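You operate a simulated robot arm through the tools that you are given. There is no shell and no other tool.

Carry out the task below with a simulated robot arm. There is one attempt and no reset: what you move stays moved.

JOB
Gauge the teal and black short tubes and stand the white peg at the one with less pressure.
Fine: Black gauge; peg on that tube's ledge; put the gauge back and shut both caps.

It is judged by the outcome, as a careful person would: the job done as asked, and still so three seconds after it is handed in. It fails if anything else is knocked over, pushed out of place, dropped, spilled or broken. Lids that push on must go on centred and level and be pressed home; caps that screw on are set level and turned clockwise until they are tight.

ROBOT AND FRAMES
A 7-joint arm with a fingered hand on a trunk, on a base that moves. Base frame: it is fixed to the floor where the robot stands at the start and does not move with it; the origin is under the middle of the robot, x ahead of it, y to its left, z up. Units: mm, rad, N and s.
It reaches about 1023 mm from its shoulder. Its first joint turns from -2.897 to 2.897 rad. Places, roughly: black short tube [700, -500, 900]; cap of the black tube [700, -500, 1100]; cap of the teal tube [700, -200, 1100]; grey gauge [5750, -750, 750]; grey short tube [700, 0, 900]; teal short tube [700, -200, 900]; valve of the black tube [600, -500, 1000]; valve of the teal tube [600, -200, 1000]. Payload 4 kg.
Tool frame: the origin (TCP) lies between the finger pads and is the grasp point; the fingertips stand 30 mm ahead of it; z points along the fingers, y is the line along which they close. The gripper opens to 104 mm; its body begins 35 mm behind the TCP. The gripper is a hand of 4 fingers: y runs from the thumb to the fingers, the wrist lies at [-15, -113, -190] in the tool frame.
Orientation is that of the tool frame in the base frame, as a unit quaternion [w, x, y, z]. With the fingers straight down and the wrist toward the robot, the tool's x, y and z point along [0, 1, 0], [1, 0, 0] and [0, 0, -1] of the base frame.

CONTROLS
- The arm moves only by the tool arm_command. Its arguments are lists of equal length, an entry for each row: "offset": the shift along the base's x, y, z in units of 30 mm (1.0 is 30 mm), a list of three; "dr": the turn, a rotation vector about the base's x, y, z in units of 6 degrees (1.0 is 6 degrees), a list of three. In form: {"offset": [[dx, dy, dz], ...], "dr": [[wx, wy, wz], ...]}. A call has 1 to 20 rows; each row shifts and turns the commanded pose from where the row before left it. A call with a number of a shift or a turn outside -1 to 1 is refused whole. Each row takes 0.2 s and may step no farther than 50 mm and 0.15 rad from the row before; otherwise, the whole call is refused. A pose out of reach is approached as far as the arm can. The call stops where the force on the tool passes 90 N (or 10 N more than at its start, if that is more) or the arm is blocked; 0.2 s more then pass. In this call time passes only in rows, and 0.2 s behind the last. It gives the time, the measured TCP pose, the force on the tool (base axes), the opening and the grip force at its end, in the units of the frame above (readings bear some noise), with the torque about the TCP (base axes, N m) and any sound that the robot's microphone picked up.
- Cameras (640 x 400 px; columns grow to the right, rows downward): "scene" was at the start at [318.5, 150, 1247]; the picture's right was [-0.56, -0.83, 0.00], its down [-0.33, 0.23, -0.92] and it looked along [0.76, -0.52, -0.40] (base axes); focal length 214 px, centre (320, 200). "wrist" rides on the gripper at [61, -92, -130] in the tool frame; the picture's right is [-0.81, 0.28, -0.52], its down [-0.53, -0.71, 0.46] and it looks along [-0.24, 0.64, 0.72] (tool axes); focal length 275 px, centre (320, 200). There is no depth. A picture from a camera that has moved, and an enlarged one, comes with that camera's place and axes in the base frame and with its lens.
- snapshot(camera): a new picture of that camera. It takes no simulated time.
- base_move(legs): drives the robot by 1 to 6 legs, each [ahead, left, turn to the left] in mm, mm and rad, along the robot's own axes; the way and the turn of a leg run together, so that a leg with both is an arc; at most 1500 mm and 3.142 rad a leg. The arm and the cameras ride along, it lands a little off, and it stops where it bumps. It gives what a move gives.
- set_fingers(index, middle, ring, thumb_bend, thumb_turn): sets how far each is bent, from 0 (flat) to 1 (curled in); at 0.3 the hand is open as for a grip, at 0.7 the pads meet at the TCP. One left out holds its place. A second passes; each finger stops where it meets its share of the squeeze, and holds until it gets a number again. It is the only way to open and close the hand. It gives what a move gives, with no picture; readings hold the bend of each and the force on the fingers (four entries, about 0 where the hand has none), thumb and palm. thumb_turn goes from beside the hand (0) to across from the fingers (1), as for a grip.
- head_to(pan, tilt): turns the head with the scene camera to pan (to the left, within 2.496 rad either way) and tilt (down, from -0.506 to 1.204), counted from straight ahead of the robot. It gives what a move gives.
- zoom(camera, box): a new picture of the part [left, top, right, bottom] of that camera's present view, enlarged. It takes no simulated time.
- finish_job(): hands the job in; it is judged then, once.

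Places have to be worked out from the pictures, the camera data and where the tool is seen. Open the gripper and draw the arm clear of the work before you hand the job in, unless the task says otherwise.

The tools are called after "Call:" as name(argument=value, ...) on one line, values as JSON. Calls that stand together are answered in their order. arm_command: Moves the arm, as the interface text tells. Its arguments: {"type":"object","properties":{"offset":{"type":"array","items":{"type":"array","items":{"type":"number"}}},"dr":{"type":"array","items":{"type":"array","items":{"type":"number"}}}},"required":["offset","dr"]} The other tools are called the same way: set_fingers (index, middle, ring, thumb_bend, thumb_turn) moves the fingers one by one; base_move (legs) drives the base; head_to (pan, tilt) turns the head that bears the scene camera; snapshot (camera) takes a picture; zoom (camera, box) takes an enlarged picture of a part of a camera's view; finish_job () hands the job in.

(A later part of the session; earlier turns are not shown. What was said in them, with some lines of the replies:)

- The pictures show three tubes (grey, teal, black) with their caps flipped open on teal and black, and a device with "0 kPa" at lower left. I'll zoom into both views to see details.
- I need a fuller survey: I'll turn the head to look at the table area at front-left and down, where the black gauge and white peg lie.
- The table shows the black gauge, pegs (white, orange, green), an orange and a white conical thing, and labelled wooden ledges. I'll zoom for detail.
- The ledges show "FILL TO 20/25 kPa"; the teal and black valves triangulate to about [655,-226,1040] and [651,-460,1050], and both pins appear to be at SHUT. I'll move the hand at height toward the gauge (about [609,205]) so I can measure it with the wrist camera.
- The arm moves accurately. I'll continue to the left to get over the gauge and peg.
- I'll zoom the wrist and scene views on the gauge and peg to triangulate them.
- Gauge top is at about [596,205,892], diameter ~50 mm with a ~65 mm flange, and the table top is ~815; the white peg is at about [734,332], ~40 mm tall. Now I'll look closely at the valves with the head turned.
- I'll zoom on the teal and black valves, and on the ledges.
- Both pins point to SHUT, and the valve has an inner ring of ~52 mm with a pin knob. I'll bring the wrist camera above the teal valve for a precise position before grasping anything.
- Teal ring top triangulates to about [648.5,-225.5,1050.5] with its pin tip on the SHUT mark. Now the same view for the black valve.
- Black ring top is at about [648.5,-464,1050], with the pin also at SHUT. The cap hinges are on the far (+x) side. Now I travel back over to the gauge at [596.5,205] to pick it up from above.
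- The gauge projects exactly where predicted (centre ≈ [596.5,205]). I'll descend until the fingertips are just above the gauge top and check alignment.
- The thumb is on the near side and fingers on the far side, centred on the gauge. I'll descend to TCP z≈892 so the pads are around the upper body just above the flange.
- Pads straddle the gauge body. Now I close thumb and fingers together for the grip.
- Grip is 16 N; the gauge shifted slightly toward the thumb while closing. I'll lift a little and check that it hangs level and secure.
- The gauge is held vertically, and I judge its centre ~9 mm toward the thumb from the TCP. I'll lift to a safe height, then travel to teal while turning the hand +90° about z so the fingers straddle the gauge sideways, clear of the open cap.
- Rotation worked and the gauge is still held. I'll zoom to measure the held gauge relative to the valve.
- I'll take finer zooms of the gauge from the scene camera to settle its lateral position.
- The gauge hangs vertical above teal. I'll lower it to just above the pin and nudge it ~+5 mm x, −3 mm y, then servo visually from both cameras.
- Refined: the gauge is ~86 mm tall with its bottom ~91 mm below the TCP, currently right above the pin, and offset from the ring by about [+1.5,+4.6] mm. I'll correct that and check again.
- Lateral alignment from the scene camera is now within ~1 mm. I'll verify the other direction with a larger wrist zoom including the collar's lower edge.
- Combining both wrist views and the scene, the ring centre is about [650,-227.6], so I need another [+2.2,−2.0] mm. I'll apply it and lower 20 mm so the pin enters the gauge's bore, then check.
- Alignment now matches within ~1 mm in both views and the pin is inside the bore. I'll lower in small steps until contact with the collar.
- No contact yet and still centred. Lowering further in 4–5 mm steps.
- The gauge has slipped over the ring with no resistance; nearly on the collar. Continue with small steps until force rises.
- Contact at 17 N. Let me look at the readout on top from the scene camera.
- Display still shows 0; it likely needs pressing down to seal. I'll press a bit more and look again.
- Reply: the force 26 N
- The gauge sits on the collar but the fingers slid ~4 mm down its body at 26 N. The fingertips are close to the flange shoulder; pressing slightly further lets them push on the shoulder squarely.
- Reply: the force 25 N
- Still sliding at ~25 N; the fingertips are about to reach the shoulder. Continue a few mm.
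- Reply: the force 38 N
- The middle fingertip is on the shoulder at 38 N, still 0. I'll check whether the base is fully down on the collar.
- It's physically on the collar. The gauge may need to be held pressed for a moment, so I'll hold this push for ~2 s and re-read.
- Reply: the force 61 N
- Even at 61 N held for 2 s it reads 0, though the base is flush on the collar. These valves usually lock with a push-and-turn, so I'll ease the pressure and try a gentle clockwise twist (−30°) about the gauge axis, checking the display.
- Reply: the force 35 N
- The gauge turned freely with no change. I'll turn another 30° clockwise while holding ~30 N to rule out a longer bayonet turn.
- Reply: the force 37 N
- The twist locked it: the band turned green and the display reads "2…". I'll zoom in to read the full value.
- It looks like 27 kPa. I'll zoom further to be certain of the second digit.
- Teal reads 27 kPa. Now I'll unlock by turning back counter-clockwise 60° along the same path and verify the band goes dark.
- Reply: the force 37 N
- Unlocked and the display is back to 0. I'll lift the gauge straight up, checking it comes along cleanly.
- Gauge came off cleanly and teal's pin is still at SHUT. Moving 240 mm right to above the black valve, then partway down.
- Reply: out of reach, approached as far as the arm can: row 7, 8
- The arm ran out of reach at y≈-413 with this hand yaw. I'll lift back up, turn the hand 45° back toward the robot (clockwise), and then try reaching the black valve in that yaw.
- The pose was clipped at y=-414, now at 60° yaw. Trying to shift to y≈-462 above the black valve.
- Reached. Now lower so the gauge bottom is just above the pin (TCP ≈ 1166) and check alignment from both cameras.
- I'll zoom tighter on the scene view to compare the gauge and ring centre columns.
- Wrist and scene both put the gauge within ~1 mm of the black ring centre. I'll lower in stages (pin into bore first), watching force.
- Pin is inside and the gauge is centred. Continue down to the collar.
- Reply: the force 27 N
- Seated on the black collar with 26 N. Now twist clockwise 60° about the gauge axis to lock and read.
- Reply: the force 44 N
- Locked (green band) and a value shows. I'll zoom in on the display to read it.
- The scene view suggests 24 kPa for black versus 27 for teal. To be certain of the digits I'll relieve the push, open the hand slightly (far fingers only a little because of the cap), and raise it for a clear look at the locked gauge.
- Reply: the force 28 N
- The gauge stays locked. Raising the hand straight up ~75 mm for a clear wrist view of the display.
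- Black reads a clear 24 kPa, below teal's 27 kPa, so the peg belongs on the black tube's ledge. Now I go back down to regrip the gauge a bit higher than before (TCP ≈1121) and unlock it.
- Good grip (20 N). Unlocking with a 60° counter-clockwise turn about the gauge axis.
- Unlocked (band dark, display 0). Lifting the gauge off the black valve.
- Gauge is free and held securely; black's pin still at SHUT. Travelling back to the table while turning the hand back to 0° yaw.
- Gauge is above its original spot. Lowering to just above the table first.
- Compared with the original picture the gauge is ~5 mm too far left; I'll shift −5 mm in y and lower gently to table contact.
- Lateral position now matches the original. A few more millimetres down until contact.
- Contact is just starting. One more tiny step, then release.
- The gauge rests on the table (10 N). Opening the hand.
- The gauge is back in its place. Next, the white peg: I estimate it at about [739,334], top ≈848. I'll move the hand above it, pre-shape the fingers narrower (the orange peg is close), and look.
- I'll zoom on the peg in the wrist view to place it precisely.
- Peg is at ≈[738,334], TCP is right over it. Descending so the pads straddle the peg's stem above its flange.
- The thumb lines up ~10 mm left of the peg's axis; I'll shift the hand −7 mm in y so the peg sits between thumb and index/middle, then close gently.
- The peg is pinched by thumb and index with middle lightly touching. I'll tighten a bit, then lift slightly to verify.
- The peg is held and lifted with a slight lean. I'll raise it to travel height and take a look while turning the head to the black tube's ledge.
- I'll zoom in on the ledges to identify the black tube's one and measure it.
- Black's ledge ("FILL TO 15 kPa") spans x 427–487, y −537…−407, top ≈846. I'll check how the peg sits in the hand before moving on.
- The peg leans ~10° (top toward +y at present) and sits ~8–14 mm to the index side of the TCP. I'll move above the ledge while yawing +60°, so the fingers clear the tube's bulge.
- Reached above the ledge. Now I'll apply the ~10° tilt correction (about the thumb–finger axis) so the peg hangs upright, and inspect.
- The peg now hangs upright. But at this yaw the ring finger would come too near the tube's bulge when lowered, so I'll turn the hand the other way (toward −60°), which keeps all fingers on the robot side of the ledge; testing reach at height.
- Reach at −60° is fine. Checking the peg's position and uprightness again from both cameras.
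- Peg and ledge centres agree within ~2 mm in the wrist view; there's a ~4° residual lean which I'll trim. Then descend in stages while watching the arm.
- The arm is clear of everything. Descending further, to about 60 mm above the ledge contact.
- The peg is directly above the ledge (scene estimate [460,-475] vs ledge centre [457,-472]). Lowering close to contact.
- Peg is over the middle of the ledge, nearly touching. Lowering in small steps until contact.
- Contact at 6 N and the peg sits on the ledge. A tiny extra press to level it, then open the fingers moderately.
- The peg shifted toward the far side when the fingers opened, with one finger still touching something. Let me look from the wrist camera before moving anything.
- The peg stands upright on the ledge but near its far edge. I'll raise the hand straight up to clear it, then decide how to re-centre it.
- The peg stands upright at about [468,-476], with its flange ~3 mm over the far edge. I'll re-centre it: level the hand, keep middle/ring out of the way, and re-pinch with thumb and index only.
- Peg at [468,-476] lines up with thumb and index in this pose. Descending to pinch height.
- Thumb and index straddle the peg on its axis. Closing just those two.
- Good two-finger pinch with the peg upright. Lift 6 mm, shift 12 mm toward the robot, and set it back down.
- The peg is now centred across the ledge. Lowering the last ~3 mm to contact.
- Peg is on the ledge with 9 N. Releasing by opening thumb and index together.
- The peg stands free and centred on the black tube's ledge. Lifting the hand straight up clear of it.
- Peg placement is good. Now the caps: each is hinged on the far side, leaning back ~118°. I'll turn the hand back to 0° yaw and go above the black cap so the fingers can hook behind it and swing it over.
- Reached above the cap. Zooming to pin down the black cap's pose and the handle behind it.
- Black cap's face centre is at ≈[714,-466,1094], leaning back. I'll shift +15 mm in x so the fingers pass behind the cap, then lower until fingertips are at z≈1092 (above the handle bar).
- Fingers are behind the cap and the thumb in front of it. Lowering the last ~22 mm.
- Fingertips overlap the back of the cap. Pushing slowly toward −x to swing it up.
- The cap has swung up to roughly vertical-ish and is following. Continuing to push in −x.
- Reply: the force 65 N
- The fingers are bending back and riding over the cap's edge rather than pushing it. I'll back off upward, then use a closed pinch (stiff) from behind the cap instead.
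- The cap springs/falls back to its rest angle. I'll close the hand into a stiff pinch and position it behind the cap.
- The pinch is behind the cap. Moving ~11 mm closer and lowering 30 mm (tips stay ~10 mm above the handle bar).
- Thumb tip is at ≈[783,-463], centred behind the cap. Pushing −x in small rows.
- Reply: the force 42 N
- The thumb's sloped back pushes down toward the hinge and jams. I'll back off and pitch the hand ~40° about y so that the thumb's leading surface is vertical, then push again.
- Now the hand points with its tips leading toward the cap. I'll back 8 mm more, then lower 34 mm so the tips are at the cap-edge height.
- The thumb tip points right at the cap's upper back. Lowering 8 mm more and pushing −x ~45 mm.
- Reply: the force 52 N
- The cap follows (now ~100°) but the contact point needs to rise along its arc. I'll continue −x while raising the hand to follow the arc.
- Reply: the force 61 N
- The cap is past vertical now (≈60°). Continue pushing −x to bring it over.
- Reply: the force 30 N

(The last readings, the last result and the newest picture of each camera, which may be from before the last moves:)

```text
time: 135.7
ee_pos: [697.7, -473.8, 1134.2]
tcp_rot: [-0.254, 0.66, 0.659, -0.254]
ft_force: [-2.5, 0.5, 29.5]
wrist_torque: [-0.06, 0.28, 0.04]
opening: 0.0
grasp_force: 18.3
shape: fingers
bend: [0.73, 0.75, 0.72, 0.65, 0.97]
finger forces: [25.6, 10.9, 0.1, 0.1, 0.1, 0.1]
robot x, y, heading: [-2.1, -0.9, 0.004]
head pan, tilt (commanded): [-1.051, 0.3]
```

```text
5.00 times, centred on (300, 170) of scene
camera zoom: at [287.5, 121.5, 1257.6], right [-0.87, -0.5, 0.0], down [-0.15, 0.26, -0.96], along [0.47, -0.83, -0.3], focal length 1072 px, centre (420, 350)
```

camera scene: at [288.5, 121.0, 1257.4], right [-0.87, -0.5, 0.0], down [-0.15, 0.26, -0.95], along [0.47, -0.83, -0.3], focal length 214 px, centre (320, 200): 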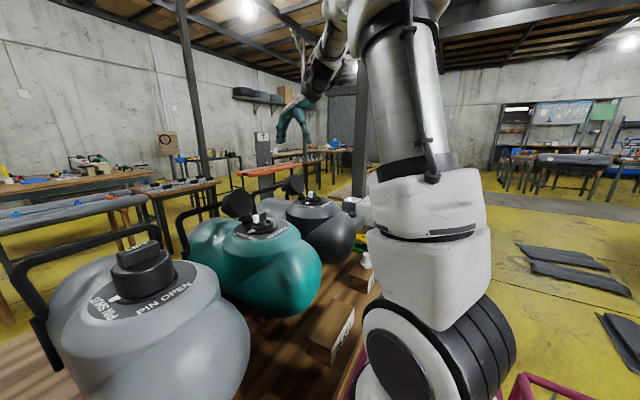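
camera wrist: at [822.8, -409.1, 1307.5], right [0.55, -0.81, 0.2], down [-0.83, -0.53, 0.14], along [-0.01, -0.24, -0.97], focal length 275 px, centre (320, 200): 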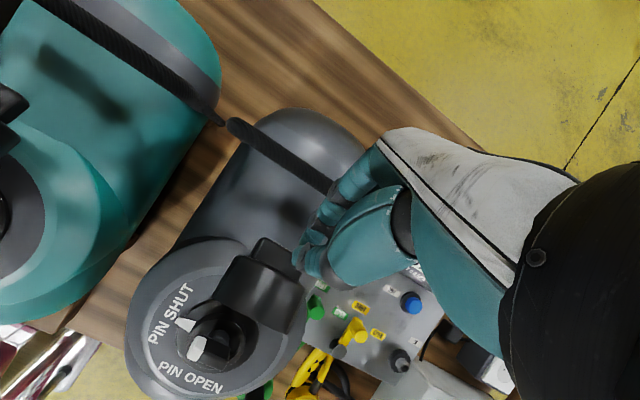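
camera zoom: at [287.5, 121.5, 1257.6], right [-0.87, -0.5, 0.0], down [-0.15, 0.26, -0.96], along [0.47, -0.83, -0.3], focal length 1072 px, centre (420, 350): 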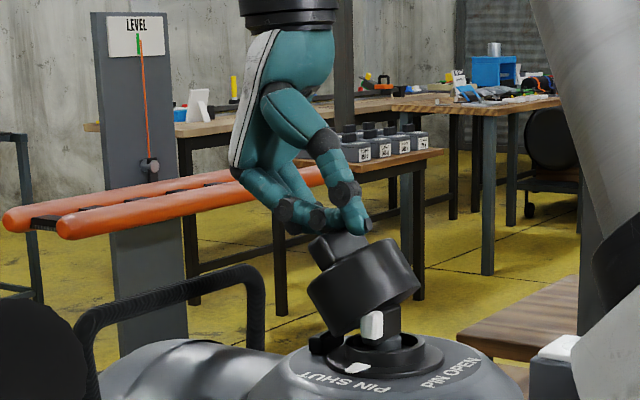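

The cap is at ~35–40°, fingertips on its lift bar. Continue −x with a slight descent along the arc to bring it flat.

Call:
arm_command(offset=[[-0.4, 0, 0], [-0.4, 0, -0.1], [-0.4, 0, -0.2]], dr=[[0, 0, 0], [0, 0, 0], [0, 0, 0]])

Call:
zoom(camera="scene", box=[260, 130, 340, 210])

```text
time: 136.5
ee_pos: [666.1, -472.3, 1124.1]
tcp_rot: [-0.254, 0.66, 0.66, -0.253]
ft_force: [3.8, -0.3, 7.6]
wrist_torque: [0.01, -0.03, 0.03]
opening: 0.0
grasp_force: 5.7
shape: fingers
bend: [0.72, 0.73, 0.72, 0.7, 0.97]
finger forces: [7.7, 4.0, 0.0, 0.0, 0.0, 0.0]
robot x, y, heading: [-2.7, -2.9, -0.002]
head pan, tilt (commanded): [-1.051, 0.3]
```

```text
5.00 times, centred on (300, 170) of scene
camera zoom: at [288.7, 121.2, 1257.4], right [-0.87, -0.5, 0.0], down [-0.15, 0.26, -0.96], along [0.47, -0.83, -0.3], focal length 1072 px, centre (420, 350)
```

zoom: 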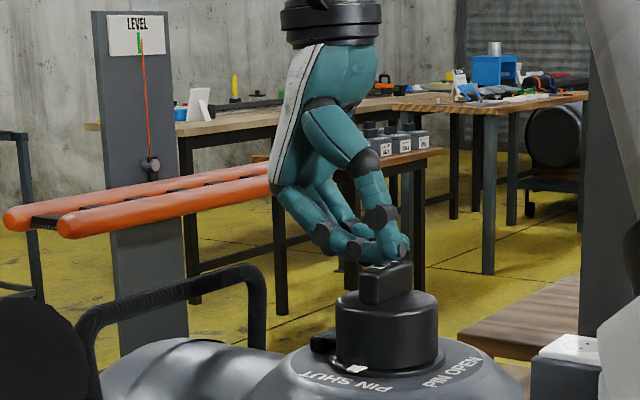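

The cap now sits over the valve. Pressing straight down to seat it home.

Call:
arm_command(offset=[[0, 0, -0.15], [0, 0, -0.1], [0, 0, -0.1]], dr=[[0, 0, 0], [0, 0, 0], [0, 0, 0]])

Call:
zoom(camera="scene", box=[280, 150, 340, 210])

```text
time: 137.3
ee_pos: [666.3, -471.6, 1113.5]
tcp_rot: [-0.252, 0.66, 0.661, -0.254]
ft_force: [23.2, -4.3, 39.7]
wrist_torque: [-0.16, 0.17, 0.16]
opening: 0.0
grasp_force: 26.6
shape: fingers
bend: [0.73, 0.76, 0.73, 0.67, 0.97]
finger forces: [32.3, 15.0, 5.3, 0.0, 0.0, 0.0]
robot x, y, heading: [-0.7, -5.5, -0.002]
head pan, tilt (commanded): [-1.051, 0.3]
```

```text
6.67 times, centred on (310, 180) of scene
camera zoom: at [288.6, 121.7, 1257.4], right [-0.87, -0.5, 0.0], down [-0.15, 0.26, -0.96], along [0.47, -0.83, -0.3], focal length 1430 px, centre (387, 333)
```

zoom: 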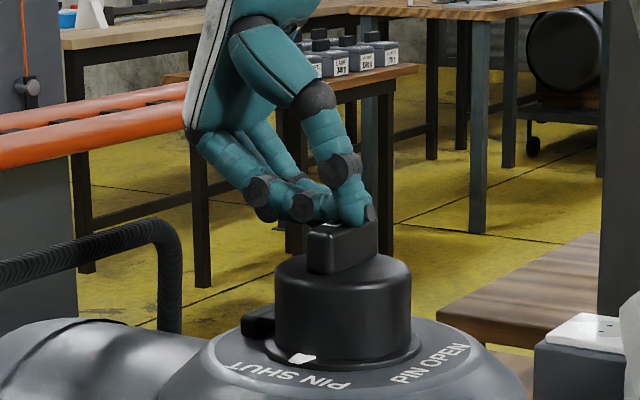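

Cap looks flush. I'll lift the hand away and see whether it stays latched, then press again squarely from above.

Call:
arm_command(offset=[[0, 0, 0.3], [0.2, 0, 0.7], [0, 0, 1], [0, 0, 1]], dr=[[0, 0, 0], [0, 0, 0], [0, 0, 0], [0, 0, 0]])

Call:
zoom(camera="scene", box=[280, 150, 340, 210])

Call:
zoom(camera="scene", box=[40, 210, 250, 330])

```text
time: 138.3
ee_pos: [670.3, -471.7, 1202.1]
tcp_rot: [-0.254, 0.659, 0.66, -0.254]
ft_force: [0.2, -0.5, -0.3]
wrist_torque: [-0.01, 0.04, -0.03]
opening: 0.1
grasp_force: 0.1
shape: fingers
bend: [0.72, 0.72, 0.72, 0.7, 0.97]
finger forces: [0.0, 0.1, 0.0, 0.0, 0.0, 0.1]
robot x, y, heading: [3.0, -2.3, -0.001]
head pan, tilt (commanded): [-1.051, 0.3]
```

```text
6.67 times, centred on (310, 180) of scene
camera zoom: at [288.5, 121.0, 1257.4], right [-0.87, -0.5, 0.0], down [-0.15, 0.26, -0.96], along [0.47, -0.83, -0.3], focal length 1430 px, centre (387, 333)
```

zoom: 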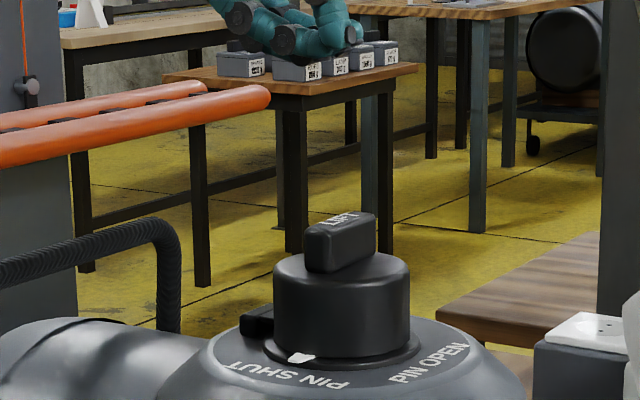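

```text
3.05 times, centred on (145, 270) of scene
camera zoom: at [288.5, 121.0, 1257.4], right [-0.87, -0.5, 0.0], down [-0.15, 0.26, -0.96], along [0.47, -0.83, -0.3], focal length 654 px, centre (853, -13)
```

zoom: 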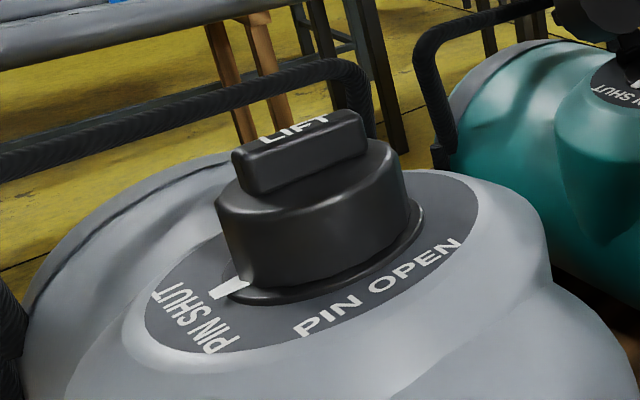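

The black cap stays shut and level like the grey one. For certainty I'll level the hand and press squarely on top of the lift bar.

Call:
arm_command(offset=[[-0.1, 0, 0], [-0.1, 0, 0], [-0.1, 0, 0], [-0.1, 0, 0], [-0.1, 0, 0], [-0.1, 0.05, 0], [-0.07, 0.05, 0]], dr=[[0, -1, 0], [0, -1, 0], [0, -1, 0], [0, -1, 0], [0, -1, 0], [0, -1, 0], [0, -1, 0]])

Call:
arm_command(offset=[[0, 0, -0.8], [0, 0, -0.7], [0, 0, -0.5]], dr=[[0, 0, 0], [0, 0, 0], [0, 0, 0]])

Call:
zoom(camera="scene", box=[270, 130, 350, 210])

```text
time: 139.9
ee_pos: [649.7, -469.4, 1205.0]
tcp_rot: [-0.001, 0.707, 0.707, 0.001]
ft_force: [0.3, 0.0, -0.8]
wrist_torque: [-0.04, 0.01, -0.02]
opening: 0.0
grasp_force: 0.1
shape: fingers
bend: [0.72, 0.72, 0.72, 0.7, 0.97]
finger forces: [0.1, 0.1, 0.1, 0.0, 0.1, 0.0]
robot x, y, heading: [-0.9, -3.0, 0.003]
head pan, tilt (commanded): [-1.051, 0.3]
```

```text
time: 140.7
ee_pos: [649.3, -468.5, 1143.4]
tcp_rot: [0.0, 0.707, 0.707, 0.001]
ft_force: [-0.5, 0.4, -1.2]
wrist_torque: [-0.03, 0.0, -0.01]
opening: 0.1
grasp_force: 0.0
shape: fingers
bend: [0.72, 0.72, 0.72, 0.7, 0.97]
finger forces: [0.0, 0.0, 0.0, 0.0, 0.0, 0.0]
robot x, y, heading: [-0.5, -0.0, 0.001]
head pan, tilt (commanded): [-1.051, 0.3]
```

```text
5.00 times, centred on (310, 170) of scene
camera zoom: at [288.5, 121.1, 1257.5], right [-0.87, -0.5, 0.0], down [-0.15, 0.26, -0.96], along [0.47, -0.83, -0.3], focal length 1072 px, centre (370, 350)
```

zoom: 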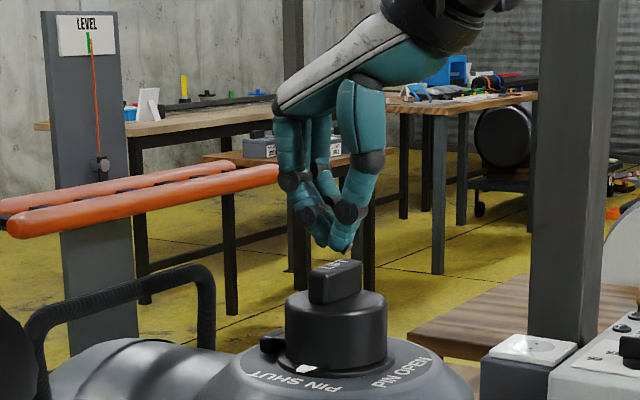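

Tips are just above the lift bar. Pressing down in small steps until a firm push.

Call:
arm_command(offset=[[0, 0, -0.3], [0, 0, -0.15], [0, 0, -0.1], [0, 0, -0.1]], dr=[[0, 0, 0], [0, 0, 0], [0, 0, 0], [0, 0, 0]])

Call:
zoom(camera="scene", box=[280, 150, 340, 210])

```text
time: 141.7
ee_pos: [649.4, -468.7, 1129.7]
tcp_rot: [0.005, 0.708, 0.706, 0.001]
ft_force: [-6.1, -1.1, 62.2]
wrist_torque: [0.48, 0.48, 0.01]
opening: 0.2
grasp_force: 33.1
shape: fingers
bend: [0.73, 0.72, 0.72, 0.73, 0.97]
finger forces: [20.2, 0.0, 0.1, 0.1, 46.9, 0.0]
robot x, y, heading: [2.4, -0.3, -0.001]
head pan, tilt (commanded): [-1.051, 0.3]
```

```text
6.67 times, centred on (310, 180) of scene
camera zoom: at [286.6, 122.3, 1257.8], right [-0.87, -0.5, 0.0], down [-0.15, 0.26, -0.96], along [0.48, -0.83, -0.29], focal length 1430 px, centre (387, 333)
```

zoom: 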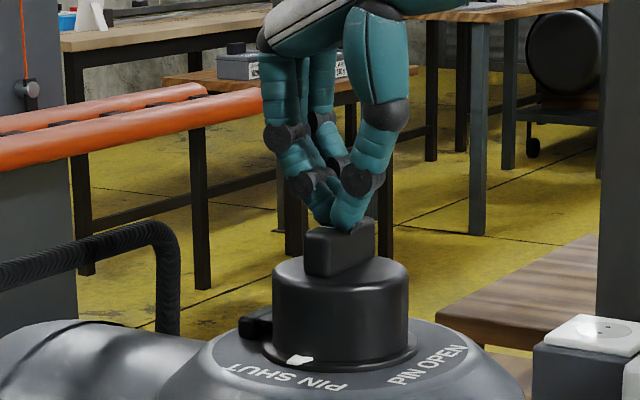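

Pressed home at 62 N. Now repeating the proven procedure on the teal cap: rise, move +240 mm in y and behind the cap while pitching the hand 42°.

Call:
arm_command(offset=[[0, 0, 0.5], [0, 0, 1], [0, 0, 1], [0.68, 0.98, 0], [0.68, 0.98, 0], [0.68, 0.98, 0], [0.68, 0.98, 0], [0.68, 0.98, 0], [0.68, 0.98, 0], [0.68, 0.98, 0], [0.67, 1, 0]], dr=[[0, 0, 0], [0, 0, 0], [0, 0, 0], [0, 1, 0], [0, 1, 0], [0, 1, 0], [0, 1, 0], [0, 1, 0], [0, 1, 0], [0, 1, 0], [0, 0, 0]])

Call:
head_to(pan=-0.75, tilt=0.3)

Call:
snapshot(camera="scene")

Call:
snapshot(camera="wrist")

```text
time: 144.1
ee_pos: [812.4, -234.5, 1200.7]
tcp_rot: [-0.254, 0.661, 0.659, -0.254]
ft_force: [0.0, 0.3, -0.8]
wrist_torque: [0.03, -0.05, -0.01]
opening: 0.0
grasp_force: 0.0
shape: fingers
bend: [0.72, 0.72, 0.72, 0.71, 0.97]
finger forces: [0.0, 0.0, 0.1, 0.0, 0.0, 0.0]
robot x, y, heading: [2.4, 0.4, 0.002]
head pan, tilt (commanded): [-1.051, 0.3]
```

```text
time: 144.9
ee_pos: [812.4, -234.2, 1200.9]
tcp_rot: [-0.253, 0.659, 0.661, -0.253]
ft_force: [-0.3, 0.7, -0.3]
wrist_torque: [0.01, -0.01, 0.0]
opening: 0.0
grasp_force: 0.0
shape: fingers
bend: [0.72, 0.72, 0.72, 0.71, 0.97]
finger forces: [0.0, 0.1, 0.0, 0.0, 0.0, 0.0]
robot x, y, heading: [1.4, -2.1, 0.006]
head pan, tilt (commanded): [-0.75, 0.3]
```

```text
taken
camera scene: at [310.4, 138.4, 1257.5], right [-0.68, -0.73, 0.0], down [-0.22, 0.2, -0.96], along [0.7, -0.65, -0.3], focal length 214 px, centre (320, 200)
```

scene: 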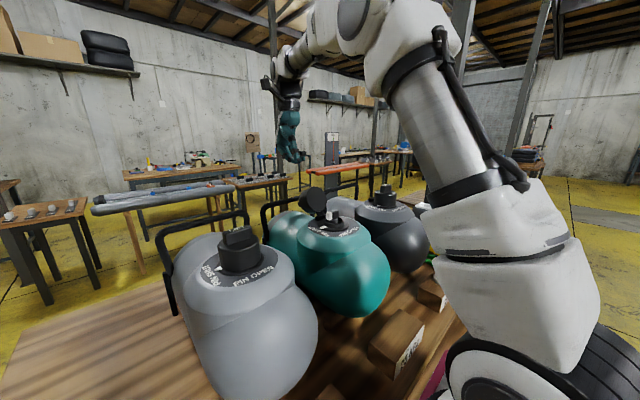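

```text
taken
camera wrist: at [832.5, -170.4, 1358.3], right [0.55, -0.81, 0.2], down [-0.83, -0.53, 0.14], along [-0.01, -0.24, -0.97], focal length 275 px, centre (320, 200)
```

wrist: 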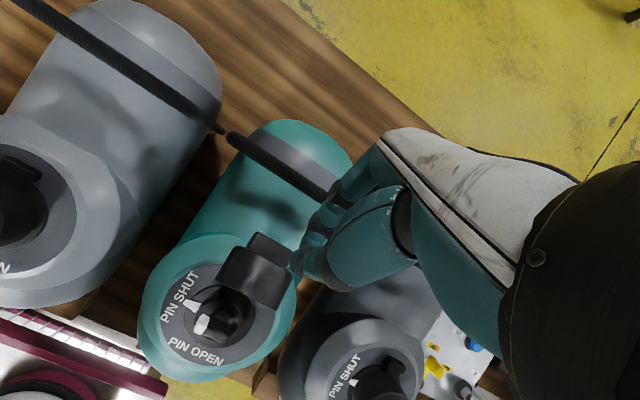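

In position behind the teal cap. Lowering to the same height used for black (TCP z≈1108).

Call:
arm_command(offset=[[0, 0.05, -1], [0, 0, -1], [0, 0, -0.8]], dr=[[0, 0, 0], [0, 0, 0], [0, 0, 0]])

Call:
zoom(camera="scene", box=[260, 130, 360, 230])

Call:
zoom(camera="wrist", box=[160, 140, 400, 380])

```text
time: 145.7
ee_pos: [813.7, -232.5, 1116.5]
tcp_rot: [-0.254, 0.66, 0.66, -0.254]
ft_force: [0.1, 0.6, 0.0]
wrist_torque: [0.01, -0.05, 0.0]
opening: 0.0
grasp_force: 0.1
shape: fingers
bend: [0.72, 0.72, 0.72, 0.71, 0.97]
finger forces: [0.0, 0.0, 0.0, 0.1, 0.0, 0.1]
robot x, y, heading: [3.5, -1.0, 0.001]
head pan, tilt (commanded): [-0.75, 0.3]
```

```text
4.00 times, centred on (310, 180) of scene
camera zoom: at [310.3, 138.5, 1257.5], right [-0.68, -0.73, 0.0], down [-0.22, 0.2, -0.96], along [0.7, -0.65, -0.3], focal length 858 px, centre (360, 280)
```

zoom: 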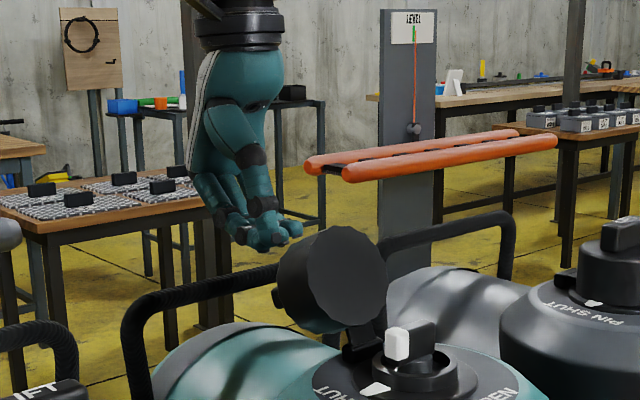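

```text
1.67 times, centred on (280, 260) of wrist
camera zoom: at [832.8, -169.3, 1273.6], right [0.55, -0.81, 0.2], down [-0.83, -0.53, 0.14], along [-0.01, -0.24, -0.97], focal length 459 px, centre (387, 100)
```

zoom: 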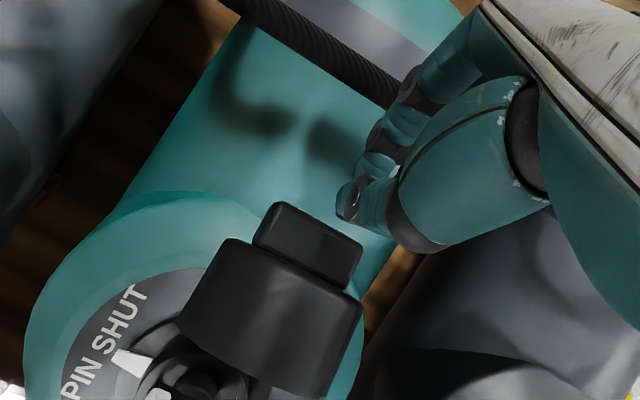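

Same geometry as for the black cap. Pushing with the same profile: lower 8 mm, −x, then following the arc upward.

Call:
arm_command(offset=[[-0.1, 0, -0.27], [-0.5, 0, 0], [-0.5, 0, 0], [-0.5, 0, 0.1], [-0.3, 0, 0.25], [-0.4, 0, 0.3], [-0.4, 0, 0.2]], dr=[[0, 0, 0], [0, 0, 0], [0, 0, 0], [0, 0, 0], [0, 0, 0], [0, 0, 0], [0, 0, 0]])

Call:
zoom(camera="scene", box=[260, 130, 360, 230])

```text
time: 147.3
ee_pos: [732.9, -232.1, 1134.6]
tcp_rot: [-0.254, 0.66, 0.66, -0.254]
ft_force: [13.9, 5.9, 46.2]
wrist_torque: [0.1, 0.36, -0.13]
opening: 0.0
grasp_force: 27.9
shape: fingers
bend: [0.73, 0.75, 0.73, 0.68, 0.97]
finger forces: [38.7, 10.4, 5.2, 0.1, 0.0, 0.0]
robot x, y, heading: [-2.7, -0.3, 0.0]
head pan, tilt (commanded): [-0.75, 0.3]
```

```text
4.00 times, centred on (310, 180) of scene
camera zoom: at [309.6, 139.3, 1257.6], right [-0.68, -0.73, 0.0], down [-0.22, 0.2, -0.96], along [0.7, -0.65, -0.29], focal length 858 px, centre (360, 280)
```

zoom: 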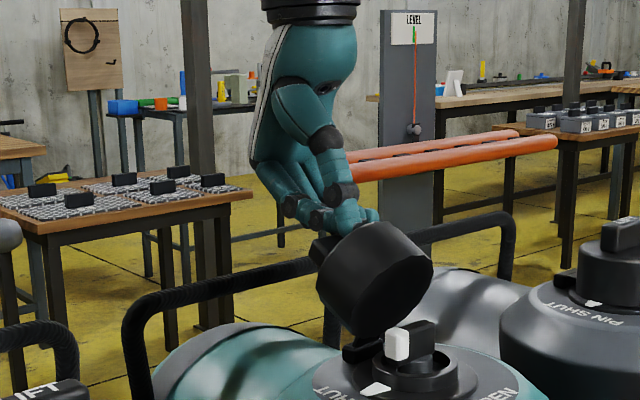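

The teal cap is past vertical (~60°). Continuing −x with a slight descent to bring it down.

Call:
arm_command(offset=[[-0.4, 0, 0.1], [-0.4, 0, 0], [-0.4, 0, 0], [-0.4, 0, 0], [-0.4, 0, -0.1], [-0.35, 0, -0.2]], dr=[[0, 0, 0], [0, 0, 0], [0, 0, 0], [0, 0, 0], [0, 0, 0], [0, 0, 0]])

Call:
zoom(camera="scene", box=[270, 140, 370, 240])

```text
time: 148.7
ee_pos: [663.0, -232.0, 1126.4]
tcp_rot: [-0.254, 0.66, 0.66, -0.253]
ft_force: [2.0, 0.0, 2.7]
wrist_torque: [-0.02, -0.04, -0.01]
opening: 0.1
grasp_force: 1.2
shape: fingers
bend: [0.72, 0.72, 0.72, 0.7, 0.97]
finger forces: [0.1, 3.0, 0.0, 0.0, 0.1, 0.0]
robot x, y, heading: [0.6, 0.8, -0.001]
head pan, tilt (commanded): [-0.75, 0.3]
```

```text
4.00 times, centred on (320, 190) of scene
camera zoom: at [310.6, 138.4, 1257.4], right [-0.68, -0.73, 0.0], down [-0.22, 0.2, -0.96], along [0.7, -0.65, -0.3], focal length 858 px, centre (320, 240)
```

zoom: 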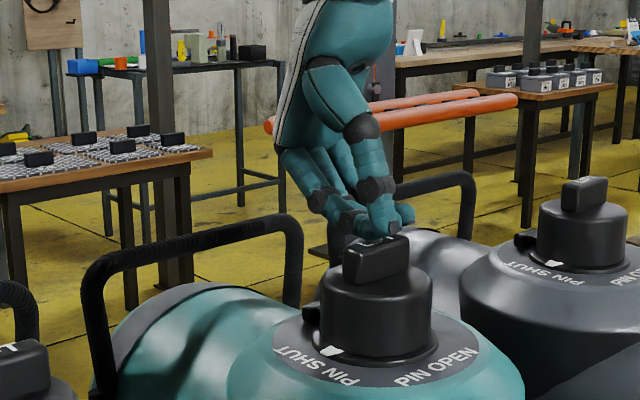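

The teal cap is down over its valve. Pressing it lightly here, then I'll lift and re-press squarely from above.

Call:
arm_command(offset=[[0, 0, -0.15], [0, 0, -0.1], [0, 0, -0.1]], dr=[[0, 0, 0], [0, 0, 0], [0, 0, 0]])

Call:
arm_command(offset=[[0, 0, 0.3], [0.2, 0, 0.7], [0, 0, 1], [0, 0, 1]], dr=[[0, 0, 0], [0, 0, 0], [0, 0, 0], [0, 0, 0]])

Call:
zoom(camera="scene", box=[270, 140, 370, 240])

```text
time: 149.5
ee_pos: [663.8, -232.3, 1117.0]
tcp_rot: [-0.251, 0.661, 0.661, -0.252]
ft_force: [24.0, -4.4, 36.1]
wrist_torque: [-0.17, -0.02, 0.18]
opening: 0.0
grasp_force: 24.3
shape: fingers
bend: [0.73, 0.76, 0.72, 0.68, 0.97]
finger forces: [28.7, 18.6, 1.0, 0.0, 0.0, 0.0]
robot x, y, heading: [-1.8, 1.3, 0.002]
head pan, tilt (commanded): [-0.75, 0.3]
```

```text
time: 150.5
ee_pos: [668.0, -232.4, 1206.7]
tcp_rot: [-0.254, 0.659, 0.661, -0.254]
ft_force: [0.6, -0.2, 0.6]
wrist_torque: [0.0, 0.0, -0.02]
opening: 0.0
grasp_force: 0.1
shape: fingers
bend: [0.72, 0.72, 0.72, 0.7, 0.97]
finger forces: [0.0, 0.0, 0.0, 0.1, 0.0, 0.1]
robot x, y, heading: [2.0, -1.1, 0.004]
head pan, tilt (commanded): [-0.75, 0.3]
```

```text
4.00 times, centred on (320, 190) of scene
camera zoom: at [310.4, 138.4, 1257.4], right [-0.68, -0.73, 0.0], down [-0.22, 0.2, -0.96], along [0.7, -0.65, -0.3], focal length 858 px, centre (320, 240)
```

zoom: 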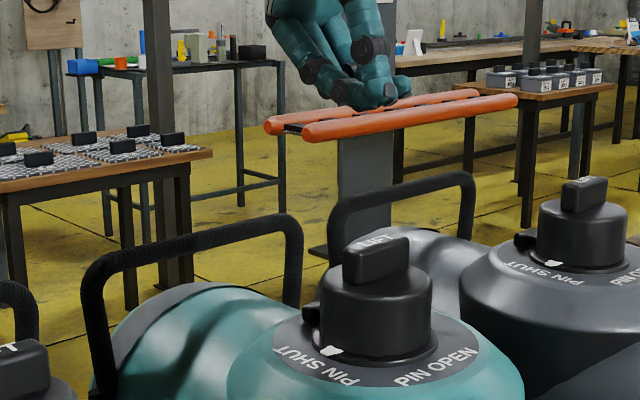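

Teal cap stays shut. Levelling the hand and pressing squarely on its bar too.

Call:
arm_command(offset=[[-0.09, 0, 0], [-0.09, 0, 0], [-0.09, 0, 0], [-0.09, 0, 0], [-0.09, 0, 0], [-0.09, 0.05, 0], [-0.09, 0.05, 0], [0, 0, -0.8], [0, 0, -0.7], [0, 0, -0.6]], dr=[[0, -1, 0], [0, -1, 0], [0, -1, 0], [0, -1, 0], [0, -1, 0], [0, -1, 0], [0, -1, 0], [0, 0, 0], [0, 0, 0], [0, 0, 0]])

Call:
arm_command(offset=[[0, 0, -0.3], [0, 0, -0.15], [0, 0, -0.1], [0, 0, -0.05]], dr=[[0, 0, 0], [0, 0, 0], [0, 0, 0], [0, 0, 0]])

Call:
zoom(camera="scene", box=[270, 140, 370, 240])

```text
time: 152.7
ee_pos: [648.9, -229.9, 1143.4]
tcp_rot: [0.0, 0.707, 0.707, -0.001]
ft_force: [-0.2, 1.3, 0.8]
wrist_torque: [-0.01, 0.01, 0.03]
opening: 0.1
grasp_force: 0.1
shape: fingers
bend: [0.72, 0.72, 0.72, 0.7, 0.97]
finger forces: [0.0, 0.0, 0.1, 0.0, 0.0, 0.0]
robot x, y, heading: [-0.8, 1.6, 0.001]
head pan, tilt (commanded): [-0.75, 0.3]
```

```text
time: 153.7
ee_pos: [649.9, -229.6, 1129.6]
tcp_rot: [0.005, 0.707, 0.707, 0.002]
ft_force: [0.1, 2.1, 51.4]
wrist_torque: [0.49, 0.2, -0.03]
opening: 0.1
grasp_force: 29.1
shape: fingers
bend: [0.73, 0.72, 0.72, 0.72, 0.97]
finger forces: [27.0, 0.0, 0.1, 0.1, 30.3, 0.0]
robot x, y, heading: [-1.8, -1.1, 0.0]
head pan, tilt (commanded): [-0.75, 0.3]
```

```text
4.00 times, centred on (320, 190) of scene
camera zoom: at [309.0, 139.1, 1257.8], right [-0.68, -0.73, 0.0], down [-0.22, 0.2, -0.96], along [0.7, -0.65, -0.29], focal length 858 px, centre (320, 240)
```

zoom: 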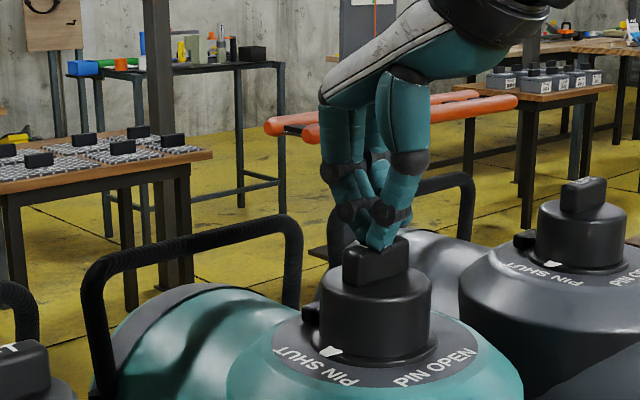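

Pressed to 51 N at the same height as black's. Now rising, opening the hand and drawing the arm clear up to near its starting pose.

Call:
arm_command(offset=[[0, 0, 0.5], [0, 0, 1], [0, 0, 1], [0, 0, 1], [0, 0, 1], [0, 0, 1], [0, 0, 1], [-0.5, -0.9, 1], [-0.5, -0.9, 0], [-0.4, -0.9, 0], [-0.2, -0.9, 0], [0, -0.9, 0], [0, -0.9, 0], [0, -0.9, 0]], dr=[[0, 0, 0], [0, 0, 0], [0, 0, 0], [0, 0, 0], [0, 0, 0], [0, 0, 0], [0, 0, 0], [0, 0, 0], [0, 0, 0], [0, 0, 0], [0, 0, 0], [0, 0, 0], [0, 0, 0], [0, 0, 0]])

Call:
set_fingers(index=0.3, middle=0.3, ring=0.3, thumb_bend=0.3)

Call:
head_to(pan=-0.9, tilt=0.45)

Call:
snapshot(camera="scene")

Call:
snapshot(camera="wrist")

```text
time: 156.7
ee_pos: [600.9, -418.1, 1351.3]
tcp_rot: [0.0, 0.707, 0.708, 0.0]
ft_force: [-0.4, -0.1, 0.1]
wrist_torque: [-0.03, 0.01, -0.01]
opening: 0.1
grasp_force: 0.0
shape: fingers
bend: [0.72, 0.72, 0.72, 0.71, 0.97]
finger forces: [0.0, 0.0, 0.0, 0.0, 0.0, 0.1]
robot x, y, heading: [2.5, 0.3, -0.001]
head pan, tilt (commanded): [-0.75, 0.3]
```

```text
time: 157.7
ee_pos: [600.2, -416.8, 1349.9]
tcp_rot: [0.001, 0.707, 0.707, 0.0]
ft_force: [0.0, 1.0, -0.1]
wrist_torque: [0.0, 0.01, -0.03]
opening: 102.8
grasp_force: 0.1
shape: fingers
bend: [0.3, 0.3, 0.3, 0.3, 0.97]
finger forces: [0.0, 0.1, 0.0, 0.1, 0.0, 0.0]
robot x, y, heading: [-2.9, -0.7, -0.0]
head pan, tilt (commanded): [-0.75, 0.3]
```

```text
time: 158.4
ee_pos: [601.6, -418.9, 1350.5]
tcp_rot: [0.0, 0.707, 0.707, 0.0]
ft_force: [0.5, 0.0, 0.7]
wrist_torque: [-0.01, 0.01, -0.03]
opening: 102.7
grasp_force: 0.1
shape: fingers
bend: [0.3, 0.3, 0.3, 0.3, 0.97]
finger forces: [0.1, 0.0, 0.0, 0.0, 0.0, 0.0]
robot x, y, heading: [-1.8, -0.6, -0.002]
head pan, tilt (commanded): [-0.901, 0.45]
```

```text
taken
camera scene: at [299.3, 130.1, 1243.6], right [-0.78, -0.62, 0.0], down [-0.27, 0.34, -0.9], along [0.56, -0.71, -0.43], focal length 214 px, centre (320, 200)
```

scene: 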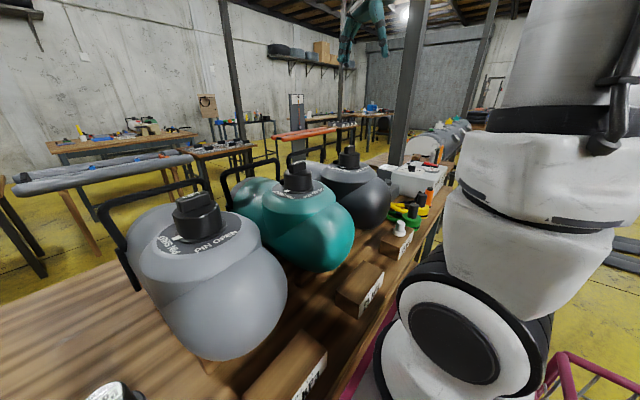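

```text
taken
camera wrist: at [509.7, -355.0, 1480.8], right [0.28, -0.81, 0.52], down [-0.71, -0.53, -0.46], along [0.64, -0.24, -0.72], focal length 275 px, centre (320, 200)
```

wrist: 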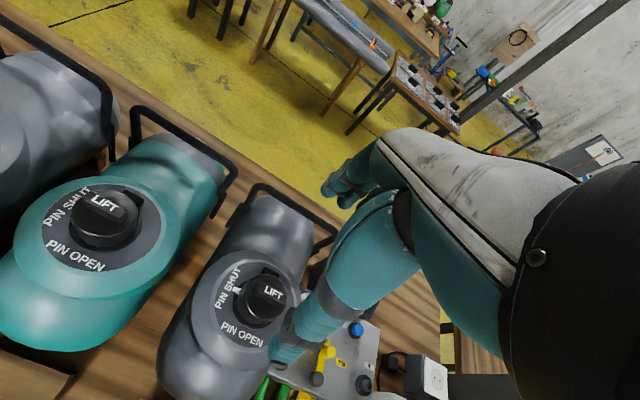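

Both caps are shut and the peg stands on the black tube's ledge. Final close-up checks of caps, peg and gauge before handing in.

Call:
zoom(camera="scene", box=[255, 135, 425, 265])

Call:
zoom(camera="wrist", box=[0, 140, 320, 400])

Call:
head_to(pan=0.0, tilt=0.7)

Call:
snapshot(camera="scene")

```text
3.08 times, centred on (340, 200) of scene
camera zoom: at [299.3, 130.1, 1243.6], right [-0.78, -0.62, 0.0], down [-0.27, 0.34, -0.9], along [0.56, -0.71, -0.43], focal length 660 px, centre (258, 200)
```

zoom: 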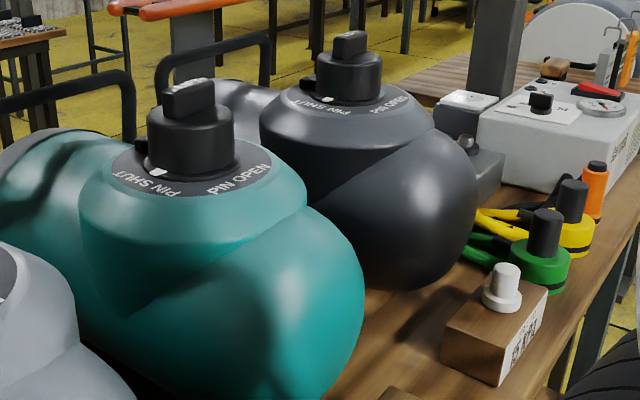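

```text
1.54 times, centred on (160, 270) of wrist
camera zoom: at [509.7, -355.0, 1480.8], right [0.28, -0.81, 0.52], down [-0.71, -0.53, -0.46], along [0.64, -0.24, -0.72], focal length 424 px, centre (566, 92)
```

zoom: 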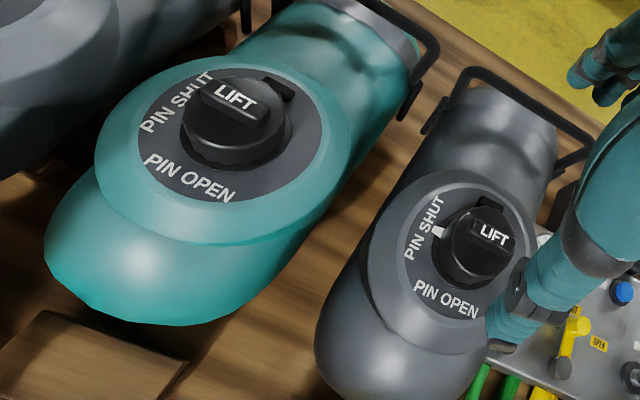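

```text
time: 159.6
ee_pos: [601.5, -418.9, 1352.1]
tcp_rot: [0.0, 0.707, 0.707, 0.0]
ft_force: [-0.9, 0.2, 0.1]
wrist_torque: [0.02, 0.02, 0.0]
opening: 102.9
grasp_force: 0.0
shape: fingers
bend: [0.3, 0.3, 0.3, 0.3, 0.97]
finger forces: [0.1, 0.1, 0.0, 0.0, 0.0, 0.0]
robot x, y, heading: [0.0, 3.5, 0.003]
head pan, tilt (commanded): [0.0, 0.7]
```

```text
taken
camera scene: at [327.1, 202.0, 1221.4], right [0.0, -1.0, 0.0], down [-0.64, 0.0, -0.77], along [0.77, 0.0, -0.64], focal length 214 px, centre (320, 200)
```

scene: 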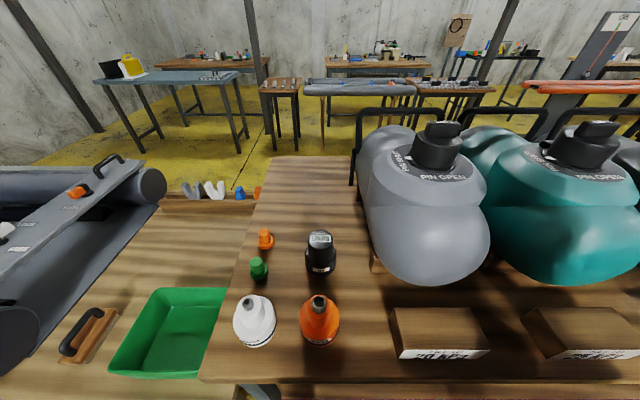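

The gauge is back in its place, both caps are shut and level, and the white peg stands on the black tube's ledge (black read 24 kPa, teal 27 kPa). Nothing else has moved, the hand is open and the arm is clear, so I'm handing the job in.

Call:
finish_job()

```text
The job is handed in.
```

The job is done and handed in. With the black gauge, the black tube read 24 kPa and the teal tube 27 kPa, so the white peg stands on the black tube's ledge.

- **Readings:** The black reading was clear from directly above. I read the teal from a low angle and did not repeat it. I'm confident it is 27, but that second digit is the less certain of the two.
- **Peg:** It first came down slightly over the far edge of the ledge, so I picked it up again and set it upright in the middle.
- **Gauge:** It is back on the table within a few millimetres of where it started, turned a few degrees from before.
- **Caps:** Both are shut, level and pressed home (62 N on black, 51 N on teal). Both pins were still at SHUT when I took the gauge off.

The last pictures show nothing else knocked over or moved, and the arm was open and clear at hand-in.
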